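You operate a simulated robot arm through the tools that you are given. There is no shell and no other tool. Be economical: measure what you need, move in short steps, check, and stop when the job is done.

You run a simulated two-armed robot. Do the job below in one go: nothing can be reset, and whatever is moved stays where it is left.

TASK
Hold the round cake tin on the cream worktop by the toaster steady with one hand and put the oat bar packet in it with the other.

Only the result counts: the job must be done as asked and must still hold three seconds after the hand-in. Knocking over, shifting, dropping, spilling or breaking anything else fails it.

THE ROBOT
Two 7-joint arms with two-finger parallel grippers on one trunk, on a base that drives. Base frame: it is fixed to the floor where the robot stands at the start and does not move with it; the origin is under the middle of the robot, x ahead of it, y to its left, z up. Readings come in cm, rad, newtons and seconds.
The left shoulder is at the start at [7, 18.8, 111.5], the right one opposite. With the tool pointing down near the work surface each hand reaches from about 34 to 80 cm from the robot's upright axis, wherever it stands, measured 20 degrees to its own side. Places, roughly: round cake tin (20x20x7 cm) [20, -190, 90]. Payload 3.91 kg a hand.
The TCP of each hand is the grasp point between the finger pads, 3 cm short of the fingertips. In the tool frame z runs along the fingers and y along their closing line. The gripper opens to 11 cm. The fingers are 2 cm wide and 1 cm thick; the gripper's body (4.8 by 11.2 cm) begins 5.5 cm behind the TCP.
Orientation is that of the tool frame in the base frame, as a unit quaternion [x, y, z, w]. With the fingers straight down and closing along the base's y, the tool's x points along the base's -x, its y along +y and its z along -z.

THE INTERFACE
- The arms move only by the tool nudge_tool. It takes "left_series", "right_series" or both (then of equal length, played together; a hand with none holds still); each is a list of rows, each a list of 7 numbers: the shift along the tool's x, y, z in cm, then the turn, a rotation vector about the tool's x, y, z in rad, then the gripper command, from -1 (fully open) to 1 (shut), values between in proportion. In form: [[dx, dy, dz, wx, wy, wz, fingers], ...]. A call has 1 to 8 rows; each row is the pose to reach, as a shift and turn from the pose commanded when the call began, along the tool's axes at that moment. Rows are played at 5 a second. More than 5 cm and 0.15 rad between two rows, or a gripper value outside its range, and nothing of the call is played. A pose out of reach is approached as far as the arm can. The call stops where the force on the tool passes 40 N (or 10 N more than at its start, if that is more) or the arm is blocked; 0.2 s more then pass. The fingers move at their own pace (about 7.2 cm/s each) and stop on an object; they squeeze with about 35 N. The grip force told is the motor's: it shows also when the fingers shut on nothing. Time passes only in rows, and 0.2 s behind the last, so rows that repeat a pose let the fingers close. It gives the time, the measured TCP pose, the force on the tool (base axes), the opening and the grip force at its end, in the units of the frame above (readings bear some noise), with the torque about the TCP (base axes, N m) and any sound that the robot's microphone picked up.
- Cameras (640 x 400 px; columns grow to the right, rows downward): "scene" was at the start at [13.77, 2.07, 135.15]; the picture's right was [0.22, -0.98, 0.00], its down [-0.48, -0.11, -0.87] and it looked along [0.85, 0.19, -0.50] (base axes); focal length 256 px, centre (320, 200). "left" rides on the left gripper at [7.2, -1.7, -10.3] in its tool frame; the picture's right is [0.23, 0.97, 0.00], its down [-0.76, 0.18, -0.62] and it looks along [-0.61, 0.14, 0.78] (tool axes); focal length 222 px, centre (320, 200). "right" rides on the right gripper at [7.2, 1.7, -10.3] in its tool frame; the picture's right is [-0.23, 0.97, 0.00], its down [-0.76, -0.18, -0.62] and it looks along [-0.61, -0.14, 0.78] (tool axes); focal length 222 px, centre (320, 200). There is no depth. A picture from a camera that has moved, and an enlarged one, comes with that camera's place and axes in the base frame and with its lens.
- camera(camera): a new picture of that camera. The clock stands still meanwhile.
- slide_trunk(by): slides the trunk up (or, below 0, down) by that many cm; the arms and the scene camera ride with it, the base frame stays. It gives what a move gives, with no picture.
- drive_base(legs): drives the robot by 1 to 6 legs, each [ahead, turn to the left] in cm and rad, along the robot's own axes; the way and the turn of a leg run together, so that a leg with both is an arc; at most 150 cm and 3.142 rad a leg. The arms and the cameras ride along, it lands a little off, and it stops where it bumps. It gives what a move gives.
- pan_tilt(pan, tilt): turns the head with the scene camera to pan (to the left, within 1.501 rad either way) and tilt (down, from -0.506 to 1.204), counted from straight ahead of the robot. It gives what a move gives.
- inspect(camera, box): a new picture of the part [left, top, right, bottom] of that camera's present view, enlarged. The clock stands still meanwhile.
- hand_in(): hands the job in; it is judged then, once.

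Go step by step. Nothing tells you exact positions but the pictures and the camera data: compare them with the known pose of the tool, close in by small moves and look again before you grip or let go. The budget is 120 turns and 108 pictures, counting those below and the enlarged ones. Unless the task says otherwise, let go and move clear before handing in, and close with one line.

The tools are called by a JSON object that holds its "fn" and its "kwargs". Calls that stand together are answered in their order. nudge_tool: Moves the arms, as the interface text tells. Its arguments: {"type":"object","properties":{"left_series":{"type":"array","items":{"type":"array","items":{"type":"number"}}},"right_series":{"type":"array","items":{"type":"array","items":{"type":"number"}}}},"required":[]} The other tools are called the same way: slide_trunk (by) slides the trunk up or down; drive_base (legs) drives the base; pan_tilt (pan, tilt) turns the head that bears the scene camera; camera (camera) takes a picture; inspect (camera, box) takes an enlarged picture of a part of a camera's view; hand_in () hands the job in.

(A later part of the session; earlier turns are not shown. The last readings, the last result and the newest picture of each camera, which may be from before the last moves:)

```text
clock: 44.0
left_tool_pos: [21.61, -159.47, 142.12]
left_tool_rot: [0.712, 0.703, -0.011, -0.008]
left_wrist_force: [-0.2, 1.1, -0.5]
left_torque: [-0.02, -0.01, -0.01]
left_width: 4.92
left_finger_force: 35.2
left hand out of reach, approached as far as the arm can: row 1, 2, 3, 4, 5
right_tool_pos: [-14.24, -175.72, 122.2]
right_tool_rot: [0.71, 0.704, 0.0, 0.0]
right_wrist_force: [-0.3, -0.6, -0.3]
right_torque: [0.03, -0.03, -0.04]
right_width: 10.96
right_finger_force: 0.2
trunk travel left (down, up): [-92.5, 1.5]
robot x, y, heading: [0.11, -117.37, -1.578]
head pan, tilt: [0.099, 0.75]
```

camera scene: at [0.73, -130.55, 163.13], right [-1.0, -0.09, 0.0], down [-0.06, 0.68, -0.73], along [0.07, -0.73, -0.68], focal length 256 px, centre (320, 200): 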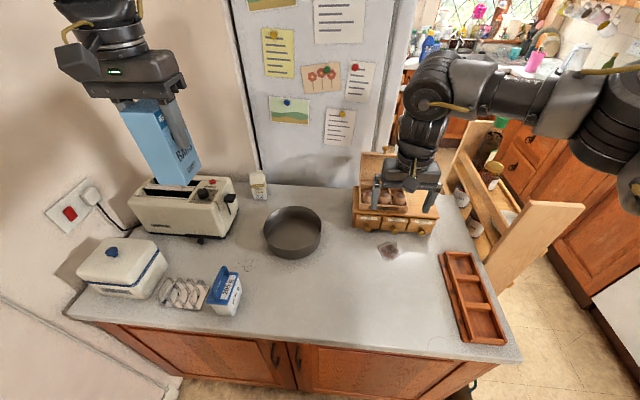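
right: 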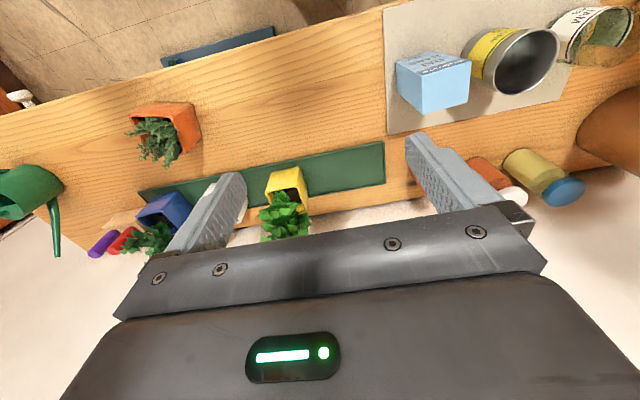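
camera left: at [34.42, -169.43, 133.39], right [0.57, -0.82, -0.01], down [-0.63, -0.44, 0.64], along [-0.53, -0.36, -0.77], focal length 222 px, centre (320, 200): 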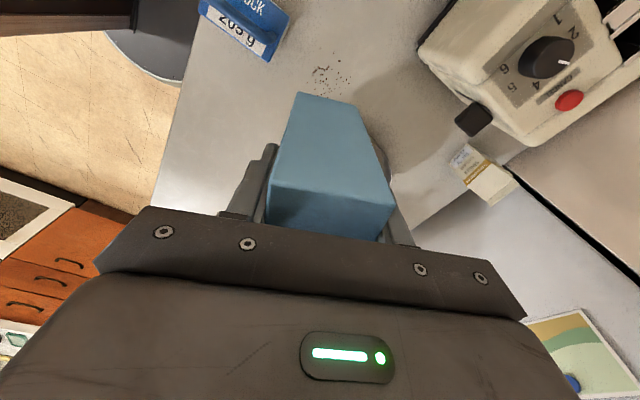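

The limit comes from the shoulder, regardless of yaw. Tilting the fingers inward should gain reach; I first restore the earlier yaw, so tilt is about the closing axis.

{"fn": "nudge_tool", "kwargs": {"left_series": [[0, 0.5, 0, 0, 0, 0.15, 1], [0, 1, 0, 0, 0, 0.3, 1], [0, 1.5, 0, 0, 0, 0.45, 1], [0, 2, 0, 0, 0, 0.6, 1], [0, 3, 0, 0, 0, 0.75, 1], [0, 4, 0, 0, 0, 0.9, 1], [0, 4, 0, 0, 0, 1.05, 1], [0, 4, 0, 0, 0, 1.2, 1]]}}

{"fn": "nudge_tool", "kwargs": {"left_series": [[0, 0, 0, 0, 0, 0.15, 1], [0, 0, 0, 0, 0, 0.3, 1], [0, 0, 0, 0, 0, 0.37, 1]]}}

{"fn": "nudge_tool", "kwargs": {"left_series": [[0, 0, 0, 0, -0.14, 0, 1], [0, 0, 0, 0, -0.28, 0, 1], [0, 0, 0, 0, -0.42, 0, 1], [-4, 0, 0, 0, -0.42, 0, 1], [-8, 0, 0, 0, -0.42, 0, 1], [-12, 0, 0, 0, -0.42, 0, 1], [-12, 0, 0, 0, -0.42, 0, 1]]}}

{"fn": "camera", "kwargs": {"camera": "scene"}}

```text
clock: 45.8
left_tool_pos: [25.36, -159.43, 141.79]
left_tool_rot: [0.984, 0.179, -0.009, 0.001]
left_wrist_force: [-0.3, -0.3, 0.3]
left_torque: [0.01, 0.01, -0.03]
left_width: 4.89
left_finger_force: 34.9
right_tool_pos: [-13.97, -175.73, 122.3]
right_tool_rot: [0.711, 0.704, 0.0, 0.001]
right_wrist_force: [0.0, -0.6, 0.0]
right_torque: [0.0, 0.03, 0.04]
right_width: 10.99
right_finger_force: 0.1
trunk travel left (down, up): [-92.5, 1.5]
robot x, y, heading: [0.29, -117.53, -1.577]
head pan, tilt: [0.099, 0.75]
```

```text
clock: 46.6
left_tool_pos: [25.37, -159.56, 141.85]
left_tool_rot: [1.0, -0.005, -0.009, 0.001]
left_wrist_force: [-0.1, -0.4, 0.6]
left_torque: [0.0, 0.01, 0.0]
left_width: 4.91
left_finger_force: 35.4
right_tool_pos: [-14.08, -175.61, 122.21]
right_tool_rot: [0.71, 0.704, -0.001, 0.0]
right_wrist_force: [-0.3, 0.5, -0.7]
right_torque: [0.0, 0.02, 0.03]
right_width: 11.02
right_finger_force: 0.1
trunk travel left (down, up): [-92.5, 1.5]
robot x, y, heading: [-0.09, -116.98, -1.578]
head pan, tilt: [0.099, 0.75]
```

```text
clock: 48.2
left_tool_pos: [13.43, -159.19, 141.91]
left_tool_rot: [0.976, -0.004, -0.216, 0.001]
left_wrist_force: [-0.1, 0.2, -0.2]
left_torque: [-0.03, -0.03, -0.02]
left_width: 4.89
left_finger_force: 34.7
right_tool_pos: [-13.9, -175.66, 122.21]
right_tool_rot: [0.71, 0.704, -0.001, -0.001]
right_wrist_force: [0.5, 0.4, -0.1]
right_torque: [0.01, 0.02, 0.0]
right_width: 10.99
right_finger_force: 0.0
trunk travel left (down, up): [-92.5, 1.5]
robot x, y, heading: [0.43, -117.63, -1.577]
head pan, tilt: [0.099, 0.75]
```

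```text
77 pictures are left
camera scene: at [0.98, -130.69, 163.12], right [-1.0, -0.09, 0.0], down [-0.06, 0.68, -0.73], along [0.07, -0.73, -0.68], focal length 256 px, centre (320, 200)
```

scene: 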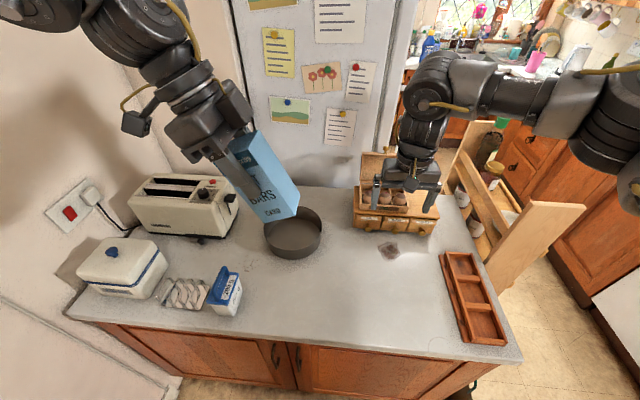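

The tilt of 0.42 rad gives the inward reach. I now move the packet forward, high above the tin.

{"fn": "nudge_tool", "kwargs": {"left_series": [[0, 4.5, 0, 0, 0, 0, 1], [0, 9, 0, 0, 0, 0, 1], [0, 13.5, 0, 0, 0, 0, 1], [0, 18, 0, 0, 0, 0, 1], [0, 22.5, 0, 0, 0, 0, 1], [0, 27, 0, 0, 0, 0, 1], [0, 27, 0, 0, 0, 0, 1]]}}

```text
clock: 49.8
left_tool_pos: [18.88, -173.42, 139.75]
left_tool_rot: [0.976, -0.003, -0.217, 0.002]
left_wrist_force: [0.0, -0.4, 0.4]
left_torque: [0.0, 0.01, 0.01]
left_width: 4.9
left_finger_force: 35.4
left hand out of reach, approached as far as the arm can: row 2, 3, 4, 5, 6, 7
right_tool_pos: [-14.14, -175.58, 122.36]
right_tool_rot: [0.71, 0.704, -0.001, 0.001]
right_wrist_force: [-0.3, 0.0, -0.3]
right_torque: [0.0, 0.02, 0.0]
right_width: 11.01
right_finger_force: 0.1
trunk travel left (down, up): [-92.5, 1.5]
robot x, y, heading: [0.06, -117.48, -1.582]
head pan, tilt: [0.099, 0.75]
```

Further forward the limit returns. I check by a look down how much room there is for the base to come nearer.

{"fn": "pan_tilt", "kwargs": {"pan": 0.0, "tilt": 1.2}}

{"fn": "camera", "kwargs": {"camera": "scene"}}

```text
clock: 50.7
left_tool_pos: [18.97, -173.64, 139.66]
left_tool_rot: [0.976, -0.004, -0.217, 0.001]
left_wrist_force: [0.0, 0.0, -0.3]
left_torque: [-0.01, 0.01, 0.01]
left_width: 4.91
left_finger_force: 34.8
right_tool_pos: [-14.14, -175.78, 122.23]
right_tool_rot: [0.71, 0.704, 0.0, 0.0]
right_wrist_force: [-0.2, -0.3, -1.0]
right_torque: [0.02, -0.01, 0.01]
right_width: 10.98
right_finger_force: 0.1
trunk travel left (down, up): [-92.5, 1.5]
robot x, y, heading: [0.19, -117.38, -1.579]
head pan, tilt: [0.0, 1.201]
```

```text
76 pictures are left
camera scene: at [0.01, -128.05, 159.95], right [-1.0, 0.01, 0.0], down [0.01, 0.93, -0.36], along [0.0, -0.36, -0.93], focal length 256 px, centre (320, 200)
```

scene: 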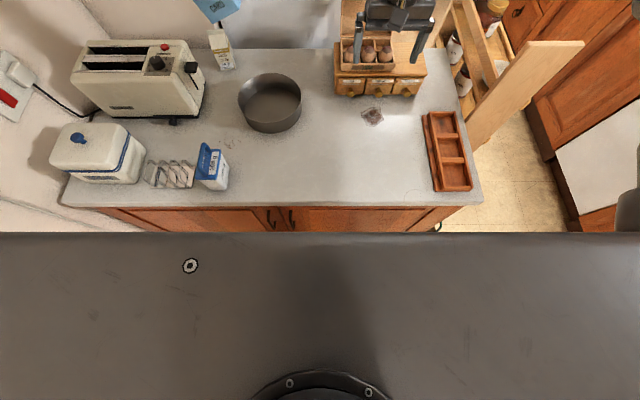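

There is about 36 cm from my axis to the edge. I raise the right hand, then move 5 cm nearer with a slight right turn so the tin lies better for the left arm.

{"fn": "nudge_tool", "kwargs": {"right_series": [[2, 2, -4, 0, 0, 0, -1], [5, 4, -7, 0, 0, 0, -1], [8, 4, -9, 0, 0, 0, -1]]}}

{"fn": "drive_base", "kwargs": {"legs": [[0, -0.12], [5, 0]]}}

{"fn": "pan_tilt", "kwargs": {"pan": 0.2, "tilt": 0.9}}

{"fn": "camera", "kwargs": {"camera": "scene"}}

```text
clock: 51.5
left_tool_pos: [18.74, -173.45, 139.72]
left_tool_rot: [0.976, -0.004, -0.216, 0.002]
left_wrist_force: [-0.3, -0.2, -0.6]
left_torque: [0.0, -0.02, -0.03]
left_width: 4.91
left_finger_force: 34.9
right_tool_pos: [-9.9, -168.59, 130.83]
right_tool_rot: [0.71, 0.704, 0.0, 0.0]
right_wrist_force: [0.2, -1.0, 0.1]
right_torque: [0.01, 0.0, 0.0]
right_width: 10.98
right_finger_force: 0.0
right hand out of reach, approached as far as the arm can: row 3
trunk travel left (down, up): [-92.5, 1.5]
robot x, y, heading: [0.03, -117.07, -1.581]
head pan, tilt: [0.0, 1.201]
```

```text
clock: 53.0
left_tool_pos: [11.51, -180.16, 139.89]
left_tool_rot: [0.974, -0.063, -0.216, -0.009]
left_wrist_force: [0.0, -1.7, -0.8]
left_torque: [0.09, 0.03, -0.07]
left_width: 4.92
left_finger_force: 34.6
right_tool_pos: [-16.55, -171.93, 130.91]
right_tool_rot: [0.751, 0.661, -0.003, 0.001]
right_wrist_force: [-0.1, -1.0, -0.2]
right_torque: [0.09, 0.0, -0.02]
right_width: 10.97
right_finger_force: 0.1
trunk travel left (down, up): [-92.5, 1.5]
robot x, y, heading: [-0.28, -122.49, -1.704]
head pan, tilt: [0.0, 1.201]
```

```text
clock: 53.8
left_tool_pos: [11.91, -179.03, 140.4]
left_tool_rot: [0.974, -0.065, -0.218, -0.004]
left_wrist_force: [0.1, 0.6, 0.3]
left_torque: [0.02, 0.02, 0.01]
left_width: 4.88
left_finger_force: 35.0
right_tool_pos: [-16.34, -170.97, 131.5]
right_tool_rot: [0.751, 0.661, -0.005, 0.005]
right_wrist_force: [-0.4, 0.0, 0.4]
right_torque: [0.0, 0.01, 0.01]
right_width: 10.99
right_finger_force: 0.0
trunk travel left (down, up): [-92.5, 1.5]
robot x, y, heading: [-0.54, -122.64, -1.698]
head pan, tilt: [0.201, 0.901]
```

```text
75 pictures are left
camera scene: at [-0.42, -134.66, 161.96], right [-1.0, -0.07, 0.0], down [-0.06, 0.78, -0.62], along [0.04, -0.62, -0.78], focal length 256 px, centre (320, 200)
```

scene: 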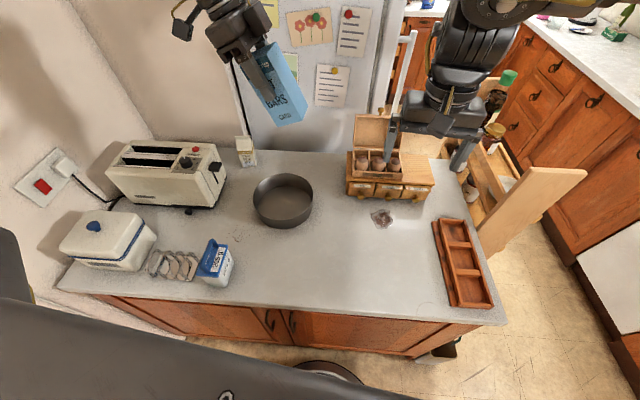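

The tin centre is at about [15.1, -186.7]. I bring the right hand in front over free worktop, then lower the trunk toward working height.

{"fn": "nudge_tool", "kwargs": {"right_series": [[1, 3.5, 0, 0, 0, 0, -1], [2, 7, 0, 0, 0, 0, -1], [3, 10.5, 0, 0, 0, 0, -1], [4, 14, 0, 0, 0, 0, -1], [5.3, 17.5, 0, 0, 0, 0, -1]]}}

{"fn": "slide_trunk", "kwargs": {"by": -14}}

{"fn": "camera", "kwargs": {"camera": "scene"}}

```text
clock: 55.0
left_tool_pos: [11.81, -179.38, 140.07]
left_tool_rot: [0.974, -0.065, -0.219, -0.006]
left_wrist_force: [0.0, -0.8, -0.9]
left_torque: [-0.03, 0.04, 0.04]
left_width: 4.92
left_finger_force: 34.8
right_tool_pos: [-4.45, -173.25, 134.33]
right_tool_rot: [0.751, 0.66, -0.005, 0.002]
right_wrist_force: [0.2, -0.2, -0.4]
right_torque: [0.0, -0.01, 0.0]
right_width: 10.99
right_finger_force: 0.0
right hand out of reach, approached as far as the arm can: row 1, 2, 3, 4, 5
trunk travel left (down, up): [-92.5, 1.5]
robot x, y, heading: [-0.67, -122.67, -1.704]
head pan, tilt: [0.201, 0.901]
```

```text
clock: 56.7
left_tool_pos: [11.45, -179.22, 126.25]
left_tool_rot: [0.974, -0.064, -0.216, -0.006]
left_wrist_force: [-0.2, 0.0, -0.4]
left_torque: [0.03, -0.06, -0.02]
left_width: 4.93
left_finger_force: 34.4
right_tool_pos: [-4.81, -173.05, 120.48]
right_tool_rot: [0.75, 0.661, -0.004, 0.004]
right_wrist_force: [0.6, -1.0, -0.1]
right_torque: [0.02, -0.01, 0.02]
right_width: 10.99
right_finger_force: 0.1
trunk travel left (down, up): [-78.5, 15.5]
robot x, y, heading: [-0.47, -122.44, -1.702]
head pan, tilt: [0.201, 0.901]
```

```text
74 pictures are left
camera scene: at [-0.69, -134.95, 147.94], right [-1.0, -0.07, 0.0], down [-0.06, 0.78, -0.62], along [0.04, -0.62, -0.78], focal length 256 px, centre (320, 200)
```

scene: 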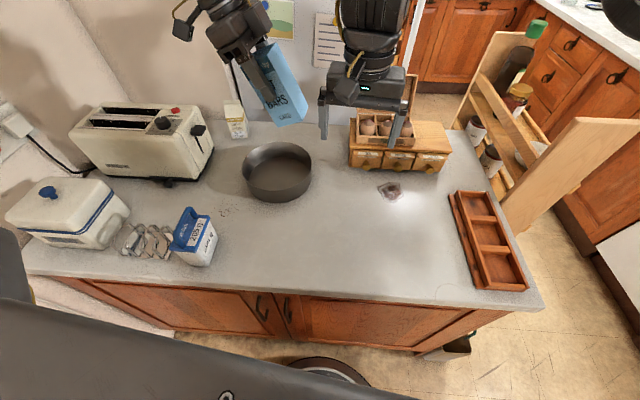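

The right hand has clear space below (egg box is farther back). I lower it and move it inward next to the tin, staying above rim height.

{"fn": "nudge_tool", "kwargs": {"right_series": [[0, 0, 4, 0, 0, 0, -1], [0, 0, 8, 0, 0, 0, -1], [0, 0, 12, 0, 0, 0, -1], [-1, 2, 14, 0, 0, 0, -1], [-2, 5, 15, 0, 0, 0, -1], [-3, 8, 15, 0, 0, 0, -1], [-3, 8, 15, 0, 0, 0, -1]]}}

{"fn": "camera", "kwargs": {"camera": "scene"}}

{"fn": "camera", "kwargs": {"camera": "right"}}

```text
clock: 58.3
left_tool_pos: [11.56, -179.27, 126.24]
left_tool_rot: [0.974, -0.064, -0.216, -0.007]
left_wrist_force: [17.7, -7.8, 2.4]
left_torque: [-0.44, -0.99, 0.16]
left_width: 4.96
left_finger_force: 35.3
right_tool_pos: [2.6, -177.24, 105.33]
right_tool_rot: [0.751, 0.66, -0.005, 0.004]
right_wrist_force: [-1.0, 2.4, -6.8]
right_torque: [-0.45, -0.08, 0.1]
right_width: 11.01
right_finger_force: 0.0
right hand out of reach, approached as far as the arm can: row 1, 2, 3
trunk travel left (down, up): [-78.5, 15.5]
robot x, y, heading: [-0.52, -122.33, -1.701]
head pan, tilt: [0.201, 0.901]
```

```text
73 pictures are left
camera scene: at [-0.76, -134.98, 147.93], right [-1.0, -0.07, 0.0], down [-0.05, 0.78, -0.62], along [0.04, -0.62, -0.78], focal length 256 px, centre (320, 200)
```

scene: 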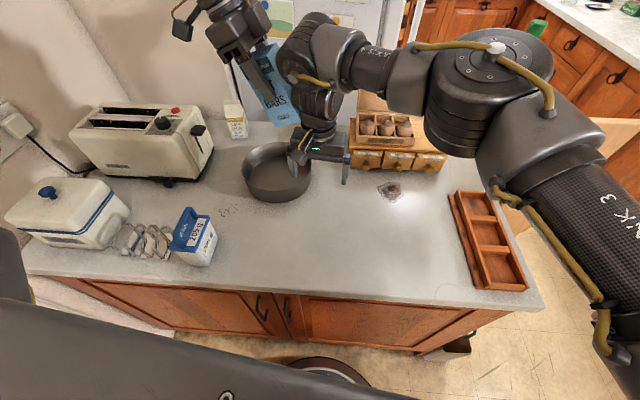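

```text
72 pictures are left
camera right: at [5.11, -170.26, 115.61], right [0.94, -0.35, 0.0], down [-0.27, -0.73, 0.63], along [-0.22, -0.59, -0.77], focal length 222 px, centre (320, 200)
```

right: 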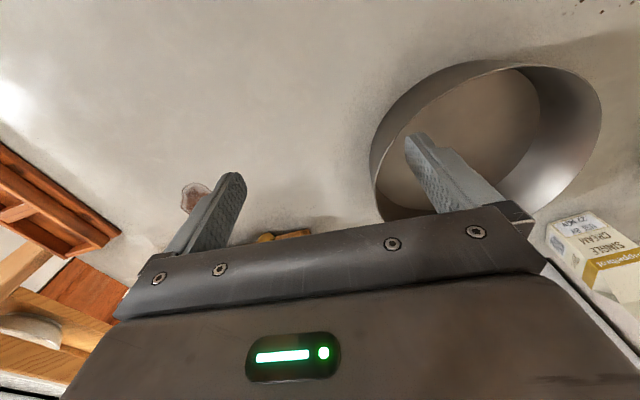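

The right wrist touched the packet held by the left hand; I move the left hand away to the left and up at once and check the packet.

{"fn": "nudge_tool", "kwargs": {"left_series": [[3, 0, -1.5, 0, 0, 0, 1], [6, 0, -3.5, 0, 0, 0, 1], [8, 0, -7, 0, 0, 0, 1], [9, 0, -10, 0, 0, 0, 1]]}}

{"fn": "camera", "kwargs": {"camera": "left"}}

{"fn": "camera", "kwargs": {"camera": "scene"}}

```text
clock: 59.3
left_tool_pos: [24.15, -180.76, 131.21]
left_tool_rot: [0.974, -0.066, -0.218, -0.005]
left_wrist_force: [-0.2, -0.7, 0.1]
left_torque: [-0.01, 0.01, 0.02]
left_width: 4.91
left_finger_force: 34.9
right_tool_pos: [2.72, -177.41, 105.33]
right_tool_rot: [0.751, 0.66, -0.005, 0.004]
right_wrist_force: [0.2, 0.3, -1.1]
right_torque: [0.0, 0.01, 0.0]
right_width: 11.01
right_finger_force: 0.0
trunk travel left (down, up): [-78.5, 15.5]
robot x, y, heading: [-0.68, -122.33, -1.703]
head pan, tilt: [0.201, 0.901]
```

```text
71 pictures are left
camera left: at [35.23, -180.42, 137.47], right [0.08, -0.99, -0.08], down [-0.44, -0.11, 0.89], along [-0.89, -0.03, -0.45], focal length 222 px, centre (320, 200)
```

left: 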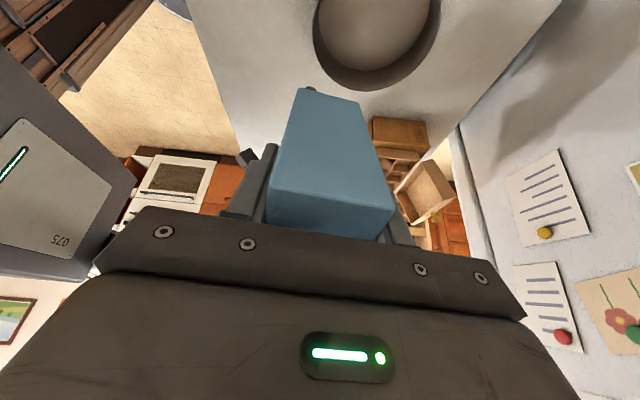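

```text
70 pictures are left
camera scene: at [-0.63, -134.86, 147.94], right [-1.0, -0.07, 0.0], down [-0.06, 0.78, -0.62], along [0.04, -0.62, -0.78], focal length 256 px, centre (320, 200)
```

scene: 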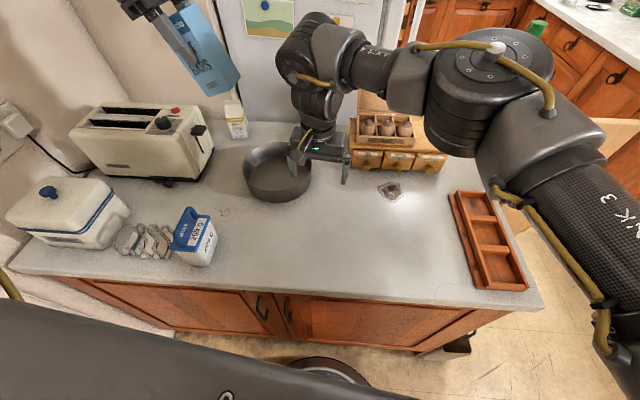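

The packet is still firmly held. I move the right hand over the near-right rim, turning it so the closing line is radial.

{"fn": "nudge_tool", "kwargs": {"right_series": [[-0.7, 1.2, 0, 0, 0, 0.13, -1], [-1.4, 2.4, 0, 0, 0, 0.26, -1], [-2.1, 3.6, 0, 0, 0, 0.39, -1], [-2.7, 4.8, 0, 0, 0, 0.51, -1], [-2.7, 4.8, 0, 0, 0, 0.51, -1]]}}

{"fn": "camera", "kwargs": {"camera": "right"}}

{"fn": "inspect", "kwargs": {"camera": "scene", "box": [180, 80, 440, 250]}}

```text
clock: 60.5
left_tool_pos: [24.1, -180.85, 131.07]
left_tool_rot: [0.974, -0.064, -0.218, -0.005]
left_wrist_force: [-0.3, -0.2, -0.7]
left_torque: [-0.03, -0.04, -0.01]
left_width: 4.93
left_finger_force: 35.1
right_tool_pos: [0.37, -181.98, 103.28]
right_tool_rot: [0.886, 0.464, 0.013, 0.017]
right_wrist_force: [0.0, -0.6, -1.1]
right_torque: [-0.03, 0.01, 0.0]
right_width: 11.0
right_finger_force: 0.0
right hand out of reach, approached as far as the arm can: row 2, 3, 4, 5
trunk travel left (down, up): [-78.5, 15.5]
robot x, y, heading: [-0.79, -122.49, -1.701]
head pan, tilt: [0.201, 0.901]
```

```text
69 pictures are left
camera right: at [5.26, -176.77, 113.84], right [0.67, -0.74, 0.04], down [-0.6, -0.52, 0.61], along [-0.43, -0.43, -0.79], focal length 222 px, centre (320, 200)
```

right: 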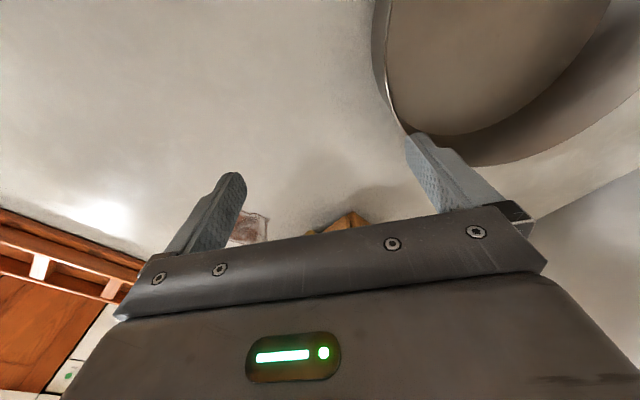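

```text
2.35 times, centred on (310, 165) of scene
camera zoom: at [-0.62, -134.9, 147.94], right [-1.0, -0.07, 0.0], down [-0.06, 0.78, -0.62], along [0.04, -0.62, -0.78], focal length 602 px, centre (344, 282)
```

zoom: 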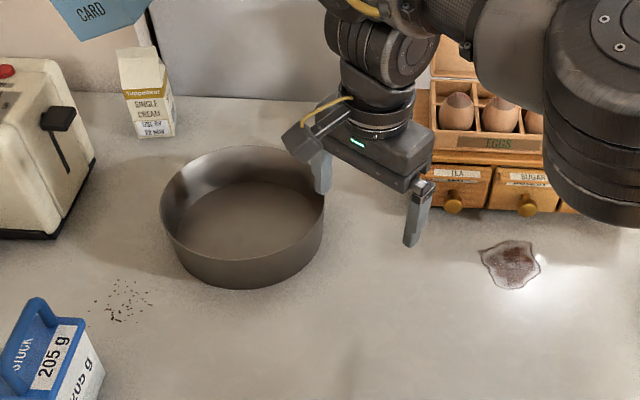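

Turning this way tightens the right arm. I turn back to zero relative yaw and aim at the tin's right side rim instead.

{"fn": "nudge_tool", "kwargs": {"right_series": [[0, 0, 0, 0, 0, -0.14, -1], [0, 0.5, 0, 0, 0, -0.28, -1], [0, 1.5, 0, 0, 0, -0.42, -1], [0, 3, 0, 0, 0, -0.48, -1], [0, 5, 0, 0, 0, -0.48, -1], [0, 5.9, 0, 0, 0, -0.48, -1], [0, 5.9, 0, 0, 0, -0.48, -1]]}}

{"fn": "camera", "kwargs": {"camera": "right"}}

{"fn": "inspect", "kwargs": {"camera": "scene", "box": [180, 80, 440, 250]}}

```text
clock: 62.1
left_tool_pos: [24.24, -180.92, 131.15]
left_tool_rot: [0.974, -0.065, -0.218, -0.007]
left_wrist_force: [0.2, 0.2, -0.1]
left_torque: [0.0, 0.03, 0.02]
left_width: 4.9
left_finger_force: 35.2
right_tool_pos: [0.27, -182.2, 103.68]
right_tool_rot: [0.749, 0.662, 0.008, 0.018]
right_wrist_force: [-0.6, -0.2, 0.5]
right_torque: [0.02, -0.01, 0.04]
right_width: 11.02
right_finger_force: 0.1
right hand out of reach, approached as far as the arm can: row 3, 4, 5, 6, 7
trunk travel left (down, up): [-78.5, 15.5]
robot x, y, heading: [-0.33, -122.27, -1.705]
head pan, tilt: [0.201, 0.901]
```

```text
67 pictures are left
camera right: at [2.45, -174.97, 114.06], right [0.94, -0.34, 0.04], down [-0.29, -0.72, 0.63], along [-0.19, -0.6, -0.78], focal length 222 px, centre (320, 200)
```

right: 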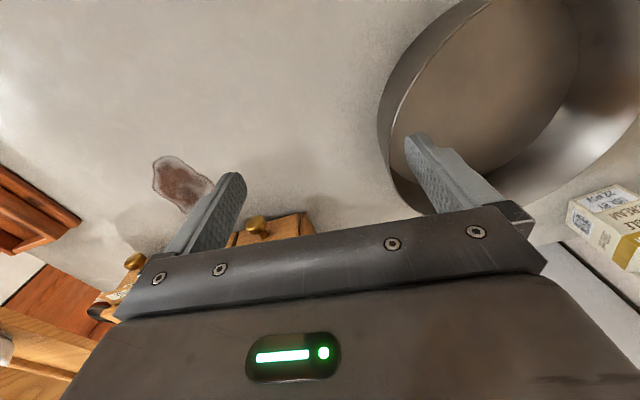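

```text
2.35 times, centred on (310, 165) of scene
camera zoom: at [-0.58, -134.97, 147.94], right [-1.0, -0.07, 0.0], down [-0.06, 0.78, -0.62], along [0.04, -0.62, -0.78], focal length 602 px, centre (344, 282)
```

zoom: 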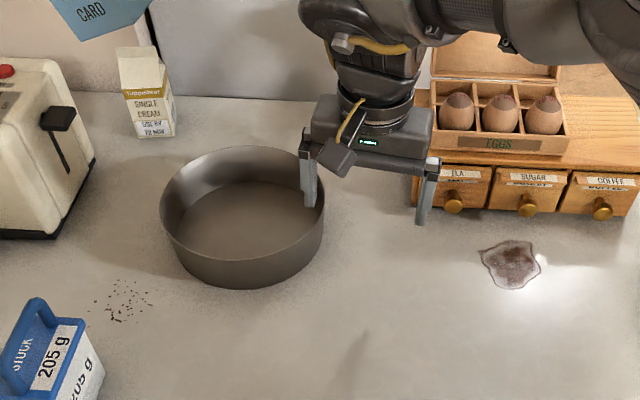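

Only the tip of the left finger reaches the rim; turning the base slightly left brings the right hand over it.

{"fn": "drive_base", "kwargs": {"legs": [[0, 0.085]]}}

{"fn": "camera", "kwargs": {"camera": "right"}}

{"fn": "camera", "kwargs": {"camera": "scene"}}

```text
clock: 63.0
left_tool_pos: [28.51, -178.85, 131.23]
left_tool_rot: [0.976, -0.024, -0.215, 0.003]
left_wrist_force: [-0.7, -0.1, -0.6]
left_torque: [0.03, -0.05, -0.01]
left_width: 4.9
left_finger_force: 35.2
right_tool_pos: [4.9, -181.98, 103.62]
right_tool_rot: [0.721, 0.693, 0.011, 0.02]
right_wrist_force: [-0.6, 0.2, -0.1]
right_torque: [0.0, -0.04, -0.03]
right_width: 10.99
right_finger_force: 0.1
trunk travel left (down, up): [-78.5, 15.5]
robot x, y, heading: [-0.67, -122.54, -1.618]
head pan, tilt: [0.201, 0.901]
```

```text
65 pictures are left
camera right: at [6.39, -174.67, 114.04], right [0.96, -0.27, 0.04], down [-0.23, -0.75, 0.62], along [-0.13, -0.61, -0.78], focal length 222 px, centre (320, 200)
```

right: 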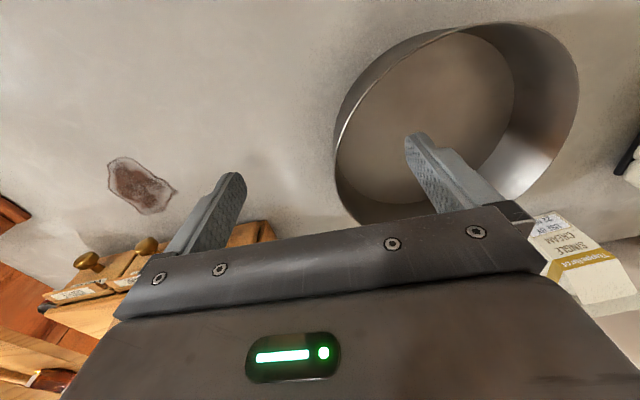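

```text
64 pictures are left
camera scene: at [-0.1, -135.08, 147.93], right [-0.99, -0.15, 0.0], down [-0.12, 0.78, -0.62], along [0.1, -0.61, -0.78], focal length 256 px, centre (320, 200)
```

scene: 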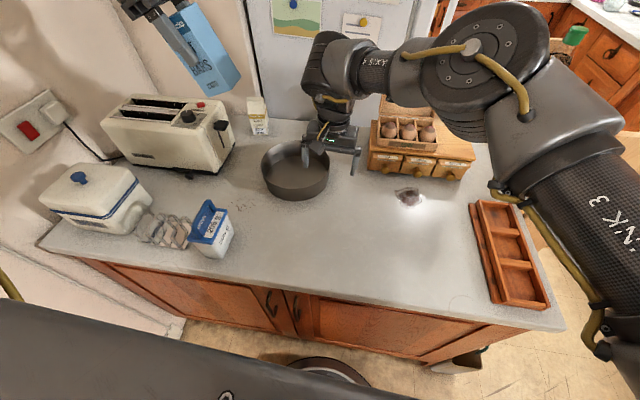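

The right hand now straddles the rim, but too near; I shift it forward about 4 cm so the closing line passes through the tin's centre.

{"fn": "nudge_tool", "kwargs": {"right_series": [[-2, 0, 0, 0, 0, 0, -1], [-4, 0.2, 0, 0, 0, 0, -1], [-4, 0.2, 0, 0, 0, 0, -1]]}}

{"fn": "camera", "kwargs": {"camera": "right"}}

```text
clock: 63.8
left_tool_pos: [29.12, -178.66, 131.02]
left_tool_rot: [0.976, -0.025, -0.217, 0.004]
left_wrist_force: [0.4, 0.2, 0.1]
left_torque: [-0.02, 0.02, 0.01]
left_width: 4.9
left_finger_force: 35.1
right_tool_pos: [4.46, -183.9, 103.76]
right_tool_rot: [0.721, 0.693, 0.008, 0.019]
right_wrist_force: [0.2, -0.4, -0.4]
right_torque: [-0.02, 0.03, -0.02]
right_width: 10.99
right_finger_force: 0.0
right hand out of reach, approached as far as the arm can: row 1, 2, 3
trunk travel left (down, up): [-78.5, 15.5]
robot x, y, heading: [-0.61, -122.43, -1.613]
head pan, tilt: [0.201, 0.901]
```

```text
63 pictures are left
camera right: at [5.9, -176.58, 114.11], right [0.96, -0.27, 0.04], down [-0.23, -0.74, 0.63], along [-0.13, -0.61, -0.78], focal length 222 px, centre (320, 200)
```

right: 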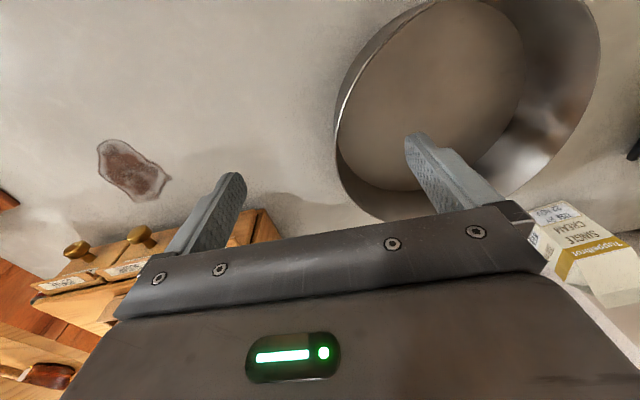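

Close to radial now. I lower the right hand so its fingers straddle the wall, nudging inward a little.

{"fn": "nudge_tool", "kwargs": {"right_series": [[0, 0.5, 2, 0, 0, 0, -1], [0, 1, 4, 0, 0, 0, -1], [0, 1, 5, 0, 0, 0, -1], [0, 1, 5, 0, 0, 0, -1]]}}

{"fn": "inspect", "kwargs": {"camera": "scene", "box": [220, 100, 400, 220]}}

{"fn": "camera", "kwargs": {"camera": "right"}}

```text
clock: 64.8
left_tool_pos: [28.91, -178.88, 131.22]
left_tool_rot: [0.976, -0.024, -0.217, 0.003]
left_wrist_force: [0.3, 0.0, -0.6]
left_torque: [-0.01, -0.01, -0.01]
left_width: 4.96
left_finger_force: 34.7
right_tool_pos: [4.37, -182.78, 98.09]
right_tool_rot: [0.72, 0.693, 0.008, 0.018]
right_wrist_force: [0.1, -0.5, -0.1]
right_torque: [0.01, 0.02, -0.02]
right_width: 11.01
right_finger_force: 0.1
right hand out of reach, approached as far as the arm can: row 1, 2, 3, 4
trunk travel left (down, up): [-78.5, 15.5]
robot x, y, heading: [-0.74, -122.55, -1.616]
head pan, tilt: [0.201, 0.901]
```

```text
3.33 times, centred on (310, 160) of scene
camera zoom: at [0.37, -135.03, 147.93], right [-0.99, -0.15, 0.0], down [-0.12, 0.77, -0.62], along [0.1, -0.61, -0.78], focal length 853 px, centre (353, 333)
```

zoom: 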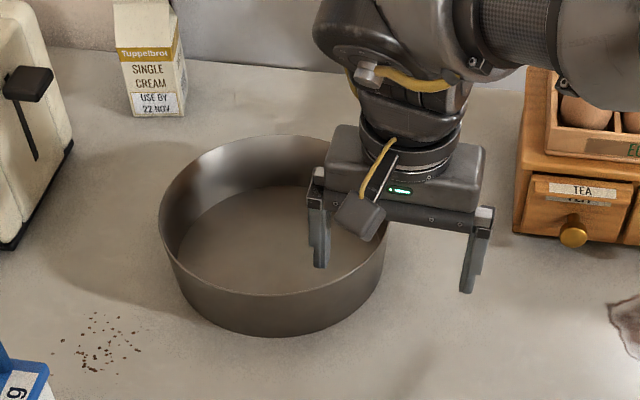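

```text
61 pictures are left
camera right: at [5.88, -175.51, 108.53], right [0.96, -0.27, 0.04], down [-0.23, -0.75, 0.62], along [-0.14, -0.61, -0.78], focal length 222 px, centre (320, 200)
```

right: 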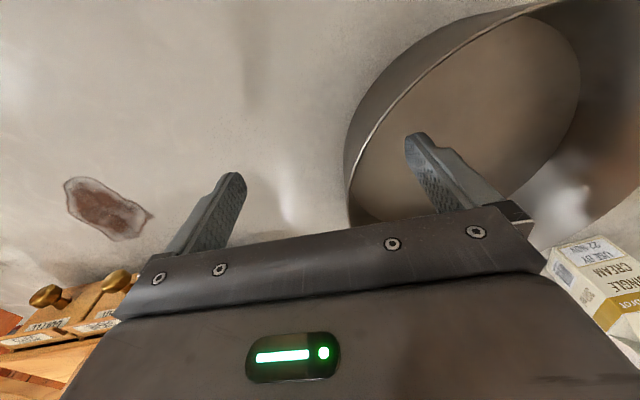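

The wall lies between the fingers, a bit to one side. A further slight base turn centres it.

{"fn": "drive_base", "kwargs": {"legs": [[0, 0.035]]}}

{"fn": "nudge_tool", "kwargs": {"right_series": [[-1, 0, 1, 0, 0, 0, -1], [-1.5, 0, 2.5, 0, 0, 0, -1], [-1.5, 0, 2.5, 0, 0, 0, -1]]}}

{"fn": "camera", "kwargs": {"camera": "right"}}

{"fn": "inspect", "kwargs": {"camera": "scene", "box": [220, 100, 400, 220]}}

```text
clock: 65.6
left_tool_pos: [30.58, -177.65, 131.17]
left_tool_rot: [0.976, -0.007, -0.215, 0.006]
left_wrist_force: [-0.5, 0.4, -0.2]
left_torque: [0.0, 0.0, 0.02]
left_width: 4.91
left_finger_force: 35.4
right_tool_pos: [6.28, -182.61, 98.27]
right_tool_rot: [0.709, 0.704, 0.01, 0.019]
right_wrist_force: [-0.3, -0.6, 0.7]
right_torque: [-0.01, -0.03, 0.0]
right_width: 11.0
right_finger_force: 0.2
trunk travel left (down, up): [-78.5, 15.5]
robot x, y, heading: [-0.38, -122.32, -1.587]
head pan, tilt: [0.201, 0.901]
```

```text
clock: 66.4
left_tool_pos: [30.88, -177.66, 131.09]
left_tool_rot: [0.976, -0.008, -0.217, 0.007]
left_wrist_force: [0.1, 0.2, -0.1]
left_torque: [-0.01, 0.01, -0.06]
left_width: 4.91
left_finger_force: 34.9
right_tool_pos: [5.94, -183.37, 97.22]
right_tool_rot: [0.709, 0.705, 0.009, 0.017]
right_wrist_force: [0.7, 0.2, -0.8]
right_torque: [-0.02, 0.01, -0.01]
right_width: 11.0
right_finger_force: 0.0
right hand out of reach, approached as far as the arm can: row 1, 2, 3
trunk travel left (down, up): [-78.5, 15.5]
robot x, y, heading: [-0.58, -122.45, -1.579]
head pan, tilt: [0.201, 0.901]
```

```text
60 pictures are left
camera right: at [7.12, -175.87, 107.53], right [0.97, -0.23, 0.04], down [-0.21, -0.75, 0.63], along [-0.11, -0.62, -0.78], focal length 222 px, centre (320, 200)
```

right: 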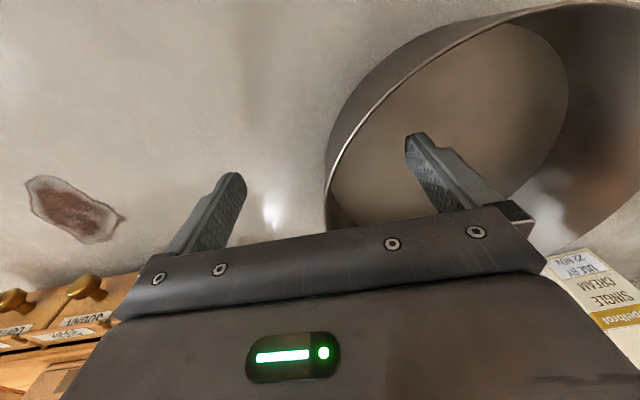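

```text
3.33 times, centred on (310, 160) of scene
camera zoom: at [0.9, -134.87, 147.94], right [-0.98, -0.19, 0.0], down [-0.15, 0.77, -0.62], along [0.12, -0.61, -0.78], focal length 853 px, centre (353, 333)
```

zoom: 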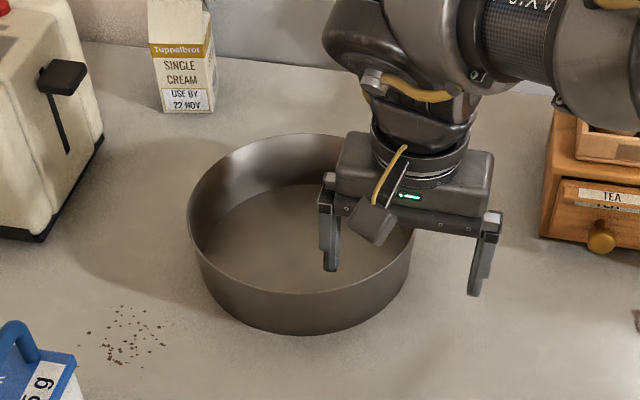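

The wall is now centred between the fingers. I lower by the trunk 2 cm and then close gently while watching forces.

{"fn": "slide_trunk", "kwargs": {"by": -2}}

{"fn": "nudge_tool", "kwargs": {"right_series": [[0, 0, 0, 0, 0, 0, -0.6], [0, 0, 0, 0, 0, 0, -0.2], [0, 0, 0, 0, 0, 0, 0.2], [0, 0, 0, 0, 0, 0, 0.6], [0, 0, 0, 0, 0, 0, 1], [0, 0, 0, 0, 0, 0, 1], [0, 0, 0, 0, 0, 0, 1]]}}

{"fn": "camera", "kwargs": {"camera": "right"}}

{"fn": "camera", "kwargs": {"camera": "scene"}}

```text
clock: 67.0
left_tool_pos: [30.73, -177.66, 129.06]
left_tool_rot: [0.976, -0.008, -0.216, 0.007]
left_wrist_force: [0.0, 0.7, -0.1]
left_torque: [0.01, 0.01, 0.0]
left_width: 4.9
left_finger_force: 34.9
right_tool_pos: [5.81, -183.29, 95.17]
right_tool_rot: [0.709, 0.705, 0.01, 0.018]
right_wrist_force: [1.2, -0.6, 0.3]
right_torque: [-0.01, 0.01, -0.02]
right_width: 10.99
right_finger_force: 0.0
trunk travel left (down, up): [-76.5, 17.5]
robot x, y, heading: [-0.35, -122.41, -1.586]
head pan, tilt: [0.201, 0.901]
```

```text
clock: 68.6
left_tool_pos: [30.68, -177.51, 129.16]
left_tool_rot: [0.976, -0.009, -0.216, 0.006]
left_wrist_force: [0.1, -0.2, -0.7]
left_torque: [0.01, 0.01, -0.01]
left_width: 4.92
left_finger_force: 35.0
right_tool_pos: [5.83, -183.18, 95.29]
right_tool_rot: [0.709, 0.704, 0.01, 0.019]
right_wrist_force: [-1.1, -0.1, 11.4]
right_torque: [1.1, -1.74, -0.06]
right_width: 0.35
right_finger_force: 34.9
trunk travel left (down, up): [-76.5, 17.5]
robot x, y, heading: [-0.39, -122.47, -1.587]
head pan, tilt: [0.201, 0.901]
```

```text
58 pictures are left
camera right: at [7.02, -175.83, 105.61], right [0.97, -0.23, 0.04], down [-0.21, -0.75, 0.63], along [-0.11, -0.62, -0.78], focal length 222 px, centre (320, 200)
```

right: 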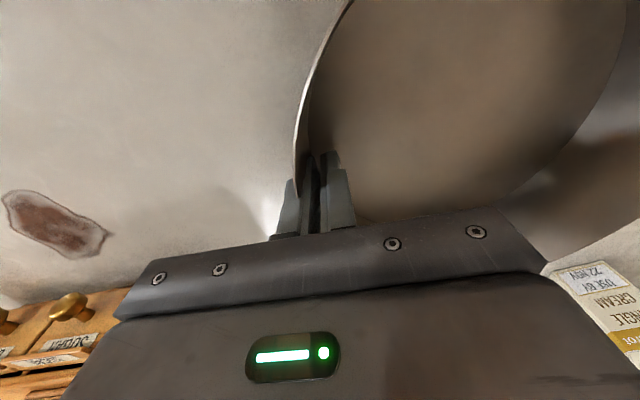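

```text
57 pictures are left
camera scene: at [0.74, -134.81, 145.95], right [-0.98, -0.19, 0.0], down [-0.15, 0.77, -0.62], along [0.12, -0.61, -0.78], focal length 256 px, centre (320, 200)
```

scene: 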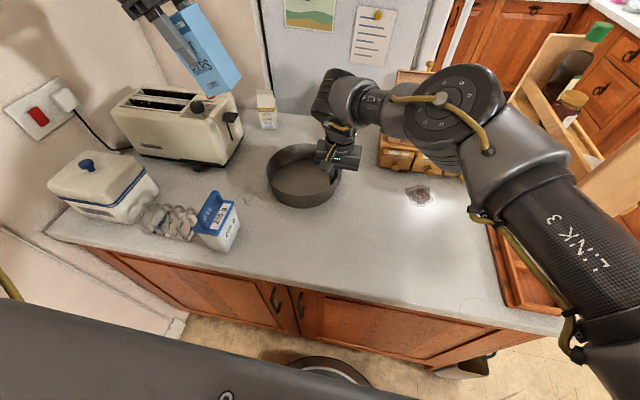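

The right hand now pinches the tin's wall firmly. For the left hand I increase the inward tilt so it can reach the tin without shifting the base.

{"fn": "nudge_tool", "kwargs": {"left_series": [[0, 0, 0, 0, -0.14, 0, 1], [0, 0, 0, 0, -0.28, 0, 1], [0, 0, 0, 0, -0.42, 0, 1], [0, 4, 0, 0, -0.42, 0, 1], [0, 8, 0, 0, -0.42, 0, 1], [0, 11, 0, 0, -0.42, 0, 1], [0, 11, 0, 0, -0.42, 0, 1]]}}

{"fn": "camera", "kwargs": {"camera": "scene"}}

```text
clock: 70.2
left_tool_pos: [30.7, -188.41, 129.36]
left_tool_rot: [0.909, -0.009, -0.416, 0.006]
left_wrist_force: [-0.1, 0.2, 0.3]
left_torque: [0.01, -0.04, 0.0]
left_width: 4.91
left_finger_force: 34.9
right_tool_pos: [5.8, -183.21, 95.32]
right_tool_rot: [0.709, 0.705, 0.009, 0.019]
right_wrist_force: [1.7, -0.7, 9.7]
right_torque: [0.77, -1.71, -0.19]
right_width: 0.34
right_finger_force: 34.9
trunk travel left (down, up): [-76.5, 17.5]
robot x, y, heading: [-0.43, -122.28, -1.582]
head pan, tilt: [0.201, 0.901]
```

```text
56 pictures are left
camera scene: at [0.83, -134.73, 145.95], right [-0.98, -0.19, 0.0], down [-0.15, 0.77, -0.62], along [0.12, -0.61, -0.78], focal length 256 px, centre (320, 200)
```

scene: 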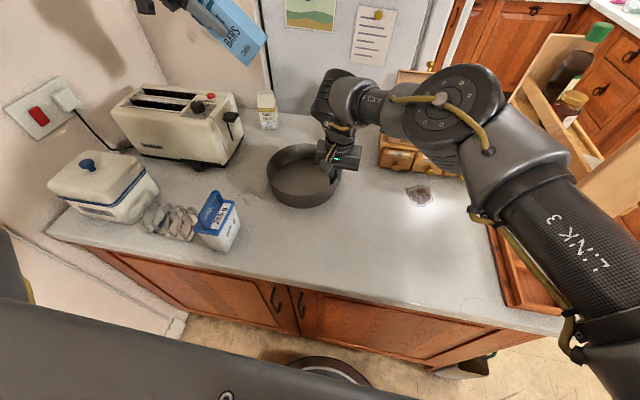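

The tilted left hand reaches over there freely. I bring the packet diagonally down towards the tin, keeping clear of the right wrist and toaster.

{"fn": "nudge_tool", "kwargs": {"left_series": [[1.5, 0, 3.6, 0, 0.07, 0, 1], [3, 0, 7.3, 0, 0.14, 0, 1], [4.5, 0, 11, 0, 0.14, 0, 1], [6, 0, 14.7, 0, 0.14, 0, 1], [7.15, 0, 18.3, 0, 0.14, 0, 1], [7.15, 0, 18.3, 0, 0.14, 0, 1]]}}

{"fn": "camera", "kwargs": {"camera": "scene"}}

{"fn": "camera", "kwargs": {"camera": "left"}}

```text
clock: 71.6
left_tool_pos: [21.81, -187.95, 112.01]
left_tool_rot: [0.936, -0.009, -0.351, 0.007]
left_wrist_force: [0.5, 0.0, -0.1]
left_torque: [-0.02, 0.0, -0.01]
left_width: 4.91
left_finger_force: 35.1
left hand out of reach, approached as far as the arm can: row 2, 5, 6
right_tool_pos: [5.82, -183.24, 95.18]
right_tool_rot: [0.71, 0.704, 0.009, 0.019]
right_wrist_force: [0.9, 0.2, 8.1]
right_torque: [0.58, -1.73, -0.05]
right_width: 0.35
right_finger_force: 34.3
trunk travel left (down, up): [-76.5, 17.5]
robot x, y, heading: [-0.69, -122.3, -1.579]
head pan, tilt: [0.201, 0.901]
```

```text
55 pictures are left
camera scene: at [0.79, -134.81, 145.95], right [-0.98, -0.19, 0.0], down [-0.15, 0.77, -0.62], along [0.12, -0.61, -0.78], focal length 256 px, centre (320, 200)
```

scene: 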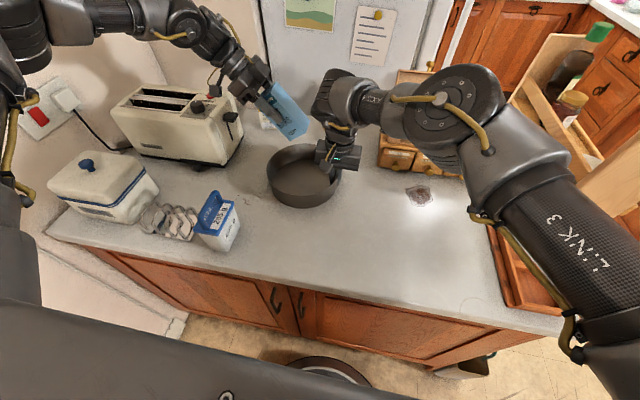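

```text
54 pictures are left
camera left: at [34.03, -186.31, 114.9], right [0.16, -0.98, -0.13], down [-0.17, -0.16, 0.97], along [-0.97, -0.13, -0.19], focal length 222 px, centre (320, 200)
```

left: 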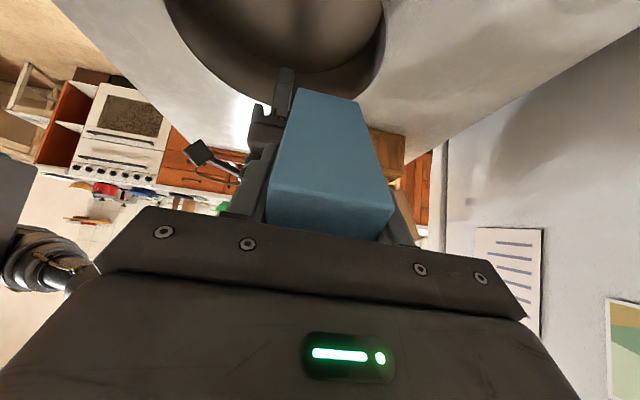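

The packet is above the tin's left part. I continue down with a little more tilt, in small steps.

{"fn": "nudge_tool", "kwargs": {"left_series": [[1.2, 0, 1.6, 0, -0.07, 0, 1], [2.4, 0, 3.3, 0, -0.14, 0, 1], [3.5, 0, 5, 0, -0.18, 0, 1], [4.65, 0, 6.56, 0, -0.18, 0, 1], [4.65, 0, 6.56, 0, -0.18, 0, 1]]}}

{"fn": "camera", "kwargs": {"camera": "scene"}}

{"fn": "camera", "kwargs": {"camera": "left"}}

```text
clock: 72.8
left_tool_pos: [21.66, -184.85, 106.64]
left_tool_rot: [0.901, -0.01, -0.433, 0.005]
left_wrist_force: [0.2, -0.5, -0.1]
left_torque: [0.02, -0.02, -0.01]
left_width: 4.92
left_finger_force: 34.9
left hand out of reach, approached as far as the arm can: row 2, 3, 4, 5
right_tool_pos: [5.76, -183.19, 95.26]
right_tool_rot: [0.709, 0.705, 0.009, 0.019]
right_wrist_force: [1.2, -1.2, 8.3]
right_torque: [0.37, -1.76, -0.04]
right_width: 0.34
right_finger_force: 34.6
trunk travel left (down, up): [-76.5, 17.5]
robot x, y, heading: [-0.49, -122.52, -1.582]
head pan, tilt: [0.201, 0.901]
```

```text
53 pictures are left
camera scene: at [0.78, -134.81, 145.95], right [-0.98, -0.19, 0.0], down [-0.15, 0.77, -0.62], along [0.12, -0.61, -0.78], focal length 256 px, centre (320, 200)
```

scene: 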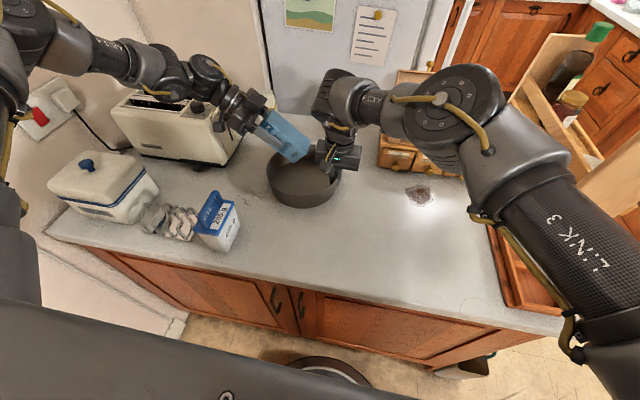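

```text
52 pictures are left
camera left: at [34.32, -183.24, 107.37], right [0.13, -0.98, -0.16], down [0.01, -0.16, 0.99], along [-0.99, -0.13, -0.01], focal length 222 px, centre (320, 200)
```

left: 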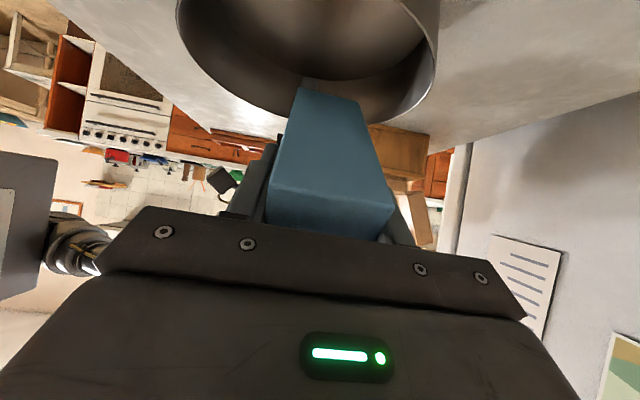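

The left arm is at its limit there and close to the toaster, so I back it out. I will then release the tin, turn the base right for a nearly upright placing, and hold the tin with a tilted right hand at its near side instead.

{"fn": "nudge_tool", "kwargs": {"left_series": [[-2, 0, -3.7, 0, 0, 0, 1], [-4, 0, -7.4, 0, 0.12, 0, 1], [-6, 0, -11.1, 0, 0.25, 0, 1], [-8, 0, -14.8, 0, 0.38, 0, 1], [-9.9, 0, -18.6, 0, 0.46, 0, 1], [-9.9, 0, -18.6, 0, 0.46, 0, 1]]}}

{"fn": "nudge_tool", "kwargs": {"right_series": [[0, 0, 0, 0, 0, 0, 0.4], [0, 0, 0, 0, 0, 0, 0], [0, 0, 0, 0, 0, 0, -0.3], [0, 0, -3, 0, 0, 0, -0.3], [0, 0, -7, 0, 0, 0, -0.3], [0, 0, -10, 0, 0, 0, -0.3]]}}

{"fn": "camera", "kwargs": {"camera": "scene"}}

```text
clock: 74.2
left_tool_pos: [30.5, -182.5, 125.24]
left_tool_rot: [0.976, -0.007, -0.218, 0.009]
left_wrist_force: [0.2, -0.2, 0.1]
left_torque: [0.01, 0.01, -0.01]
left_width: 4.91
left_finger_force: 34.9
left hand out of reach, approached as far as the arm can: row 5, 6
right_tool_pos: [5.69, -183.24, 95.27]
right_tool_rot: [0.709, 0.705, 0.01, 0.019]
right_wrist_force: [-1.4, -1.0, 8.4]
right_torque: [0.22, -1.76, -0.11]
right_width: 0.34
right_finger_force: 35.4
trunk travel left (down, up): [-76.5, 17.5]
robot x, y, heading: [-0.79, -122.31, -1.585]
head pan, tilt: [0.201, 0.901]
```

```text
clock: 75.6
left_tool_pos: [30.48, -182.61, 125.31]
left_tool_rot: [0.976, -0.008, -0.217, 0.009]
left_wrist_force: [0.5, 0.1, -0.4]
left_torque: [0.04, -0.03, -0.01]
left_width: 4.9
left_finger_force: 34.6
right_tool_pos: [5.63, -182.97, 105.1]
right_tool_rot: [0.709, 0.705, 0.01, 0.018]
right_wrist_force: [0.3, 0.3, 0.6]
right_torque: [0.01, 0.0, 0.03]
right_width: 7.12
right_finger_force: 0.0
trunk travel left (down, up): [-76.5, 17.5]
robot x, y, heading: [-0.16, -122.18, -1.582]
head pan, tilt: [0.201, 0.901]
```

```text
51 pictures are left
camera scene: at [0.87, -134.9, 145.93], right [-0.98, -0.19, 0.0], down [-0.15, 0.77, -0.62], along [0.12, -0.61, -0.78], focal length 256 px, centre (320, 200)
```

scene: 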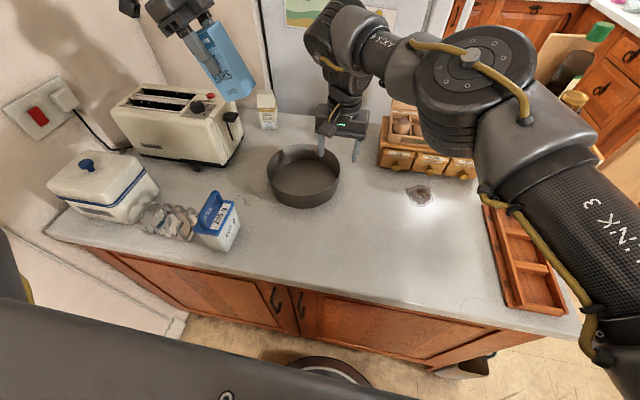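

Both hands are clear of the tin. I pull the right hand back, lift the left, and turn the base right by 0.2 rad.

{"fn": "nudge_tool", "kwargs": {"left_series": [[1.3, 0, -2, 0, 0, 0, 1], [2.6, 0, -4, 0, 0, 0, 1], [3.8, 0, -6, 0, 0, 0, 1]], "right_series": [[3.5, -1, -1, 0, 0, 0, -0.3], [7, -2, -2, 0, 0, 0, -0.3], [10, -3, -2, 0, 0, 0, -0.3]]}}

{"fn": "drive_base", "kwargs": {"legs": [[0, -0.2]]}}

{"fn": "pan_tilt", "kwargs": {"pan": 0.3, "tilt": 0.9}}

{"fn": "camera", "kwargs": {"camera": "scene"}}

```text
clock: 76.4
left_tool_pos: [35.89, -180.86, 127.41]
left_tool_rot: [0.976, -0.006, -0.217, 0.009]
left_wrist_force: [0.2, -0.3, 0.5]
left_torque: [-0.03, 0.0, -0.02]
left_width: 4.92
left_finger_force: 35.0
left hand out of reach, approached as far as the arm can: row 1, 2, 3
right_tool_pos: [2.83, -174.66, 107.07]
right_tool_rot: [0.709, 0.705, 0.01, 0.019]
right_wrist_force: [1.4, 0.2, -0.6]
right_torque: [-0.02, 0.0, 0.02]
right_width: 7.16
right_finger_force: 0.0
right hand out of reach, approached as far as the arm can: row 3
trunk travel left (down, up): [-76.5, 17.5]
robot x, y, heading: [-0.44, -122.29, -1.587]
head pan, tilt: [0.201, 0.901]
```

```text
clock: 77.6
left_tool_pos: [23.68, -186.99, 127.5]
left_tool_rot: [0.97, -0.105, -0.217, -0.014]
left_wrist_force: [-0.9, -0.1, -0.8]
left_torque: [0.01, 0.01, -0.03]
left_width: 4.91
left_finger_force: 35.1
right_tool_pos: [-7.66, -174.31, 106.98]
right_tool_rot: [0.775, 0.632, 0.008, 0.018]
right_wrist_force: [0.6, -0.7, -0.5]
right_torque: [0.01, -0.05, -0.03]
right_width: 7.13
right_finger_force: 0.0
trunk travel left (down, up): [-76.5, 17.5]
robot x, y, heading: [-0.46, -122.39, -1.784]
head pan, tilt: [0.201, 0.901]
```

```text
clock: 78.2
left_tool_pos: [23.62, -186.92, 127.44]
left_tool_rot: [0.97, -0.105, -0.217, -0.013]
left_wrist_force: [-0.2, -0.1, -0.2]
left_torque: [0.02, 0.0, 0.0]
left_width: 4.88
left_finger_force: 34.8
right_tool_pos: [-7.7, -174.22, 107.02]
right_tool_rot: [0.775, 0.632, 0.009, 0.019]
right_wrist_force: [-0.2, -0.6, -0.7]
right_torque: [0.0, -0.01, -0.04]
right_width: 7.15
right_finger_force: 0.0
trunk travel left (down, up): [-76.5, 17.5]
robot x, y, heading: [-0.41, -122.62, -1.782]
head pan, tilt: [0.3, 0.901]
```

```text
50 pictures are left
camera scene: at [-1.01, -134.93, 145.93], right [-1.0, -0.09, 0.0], down [-0.07, 0.78, -0.62], along [0.06, -0.62, -0.78], focal length 256 px, centre (320, 200)
```

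scene: 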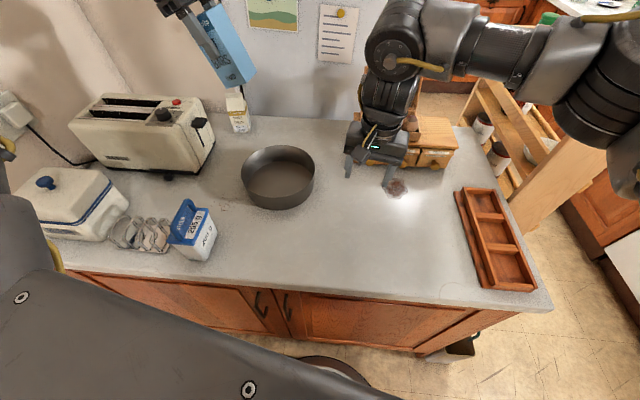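

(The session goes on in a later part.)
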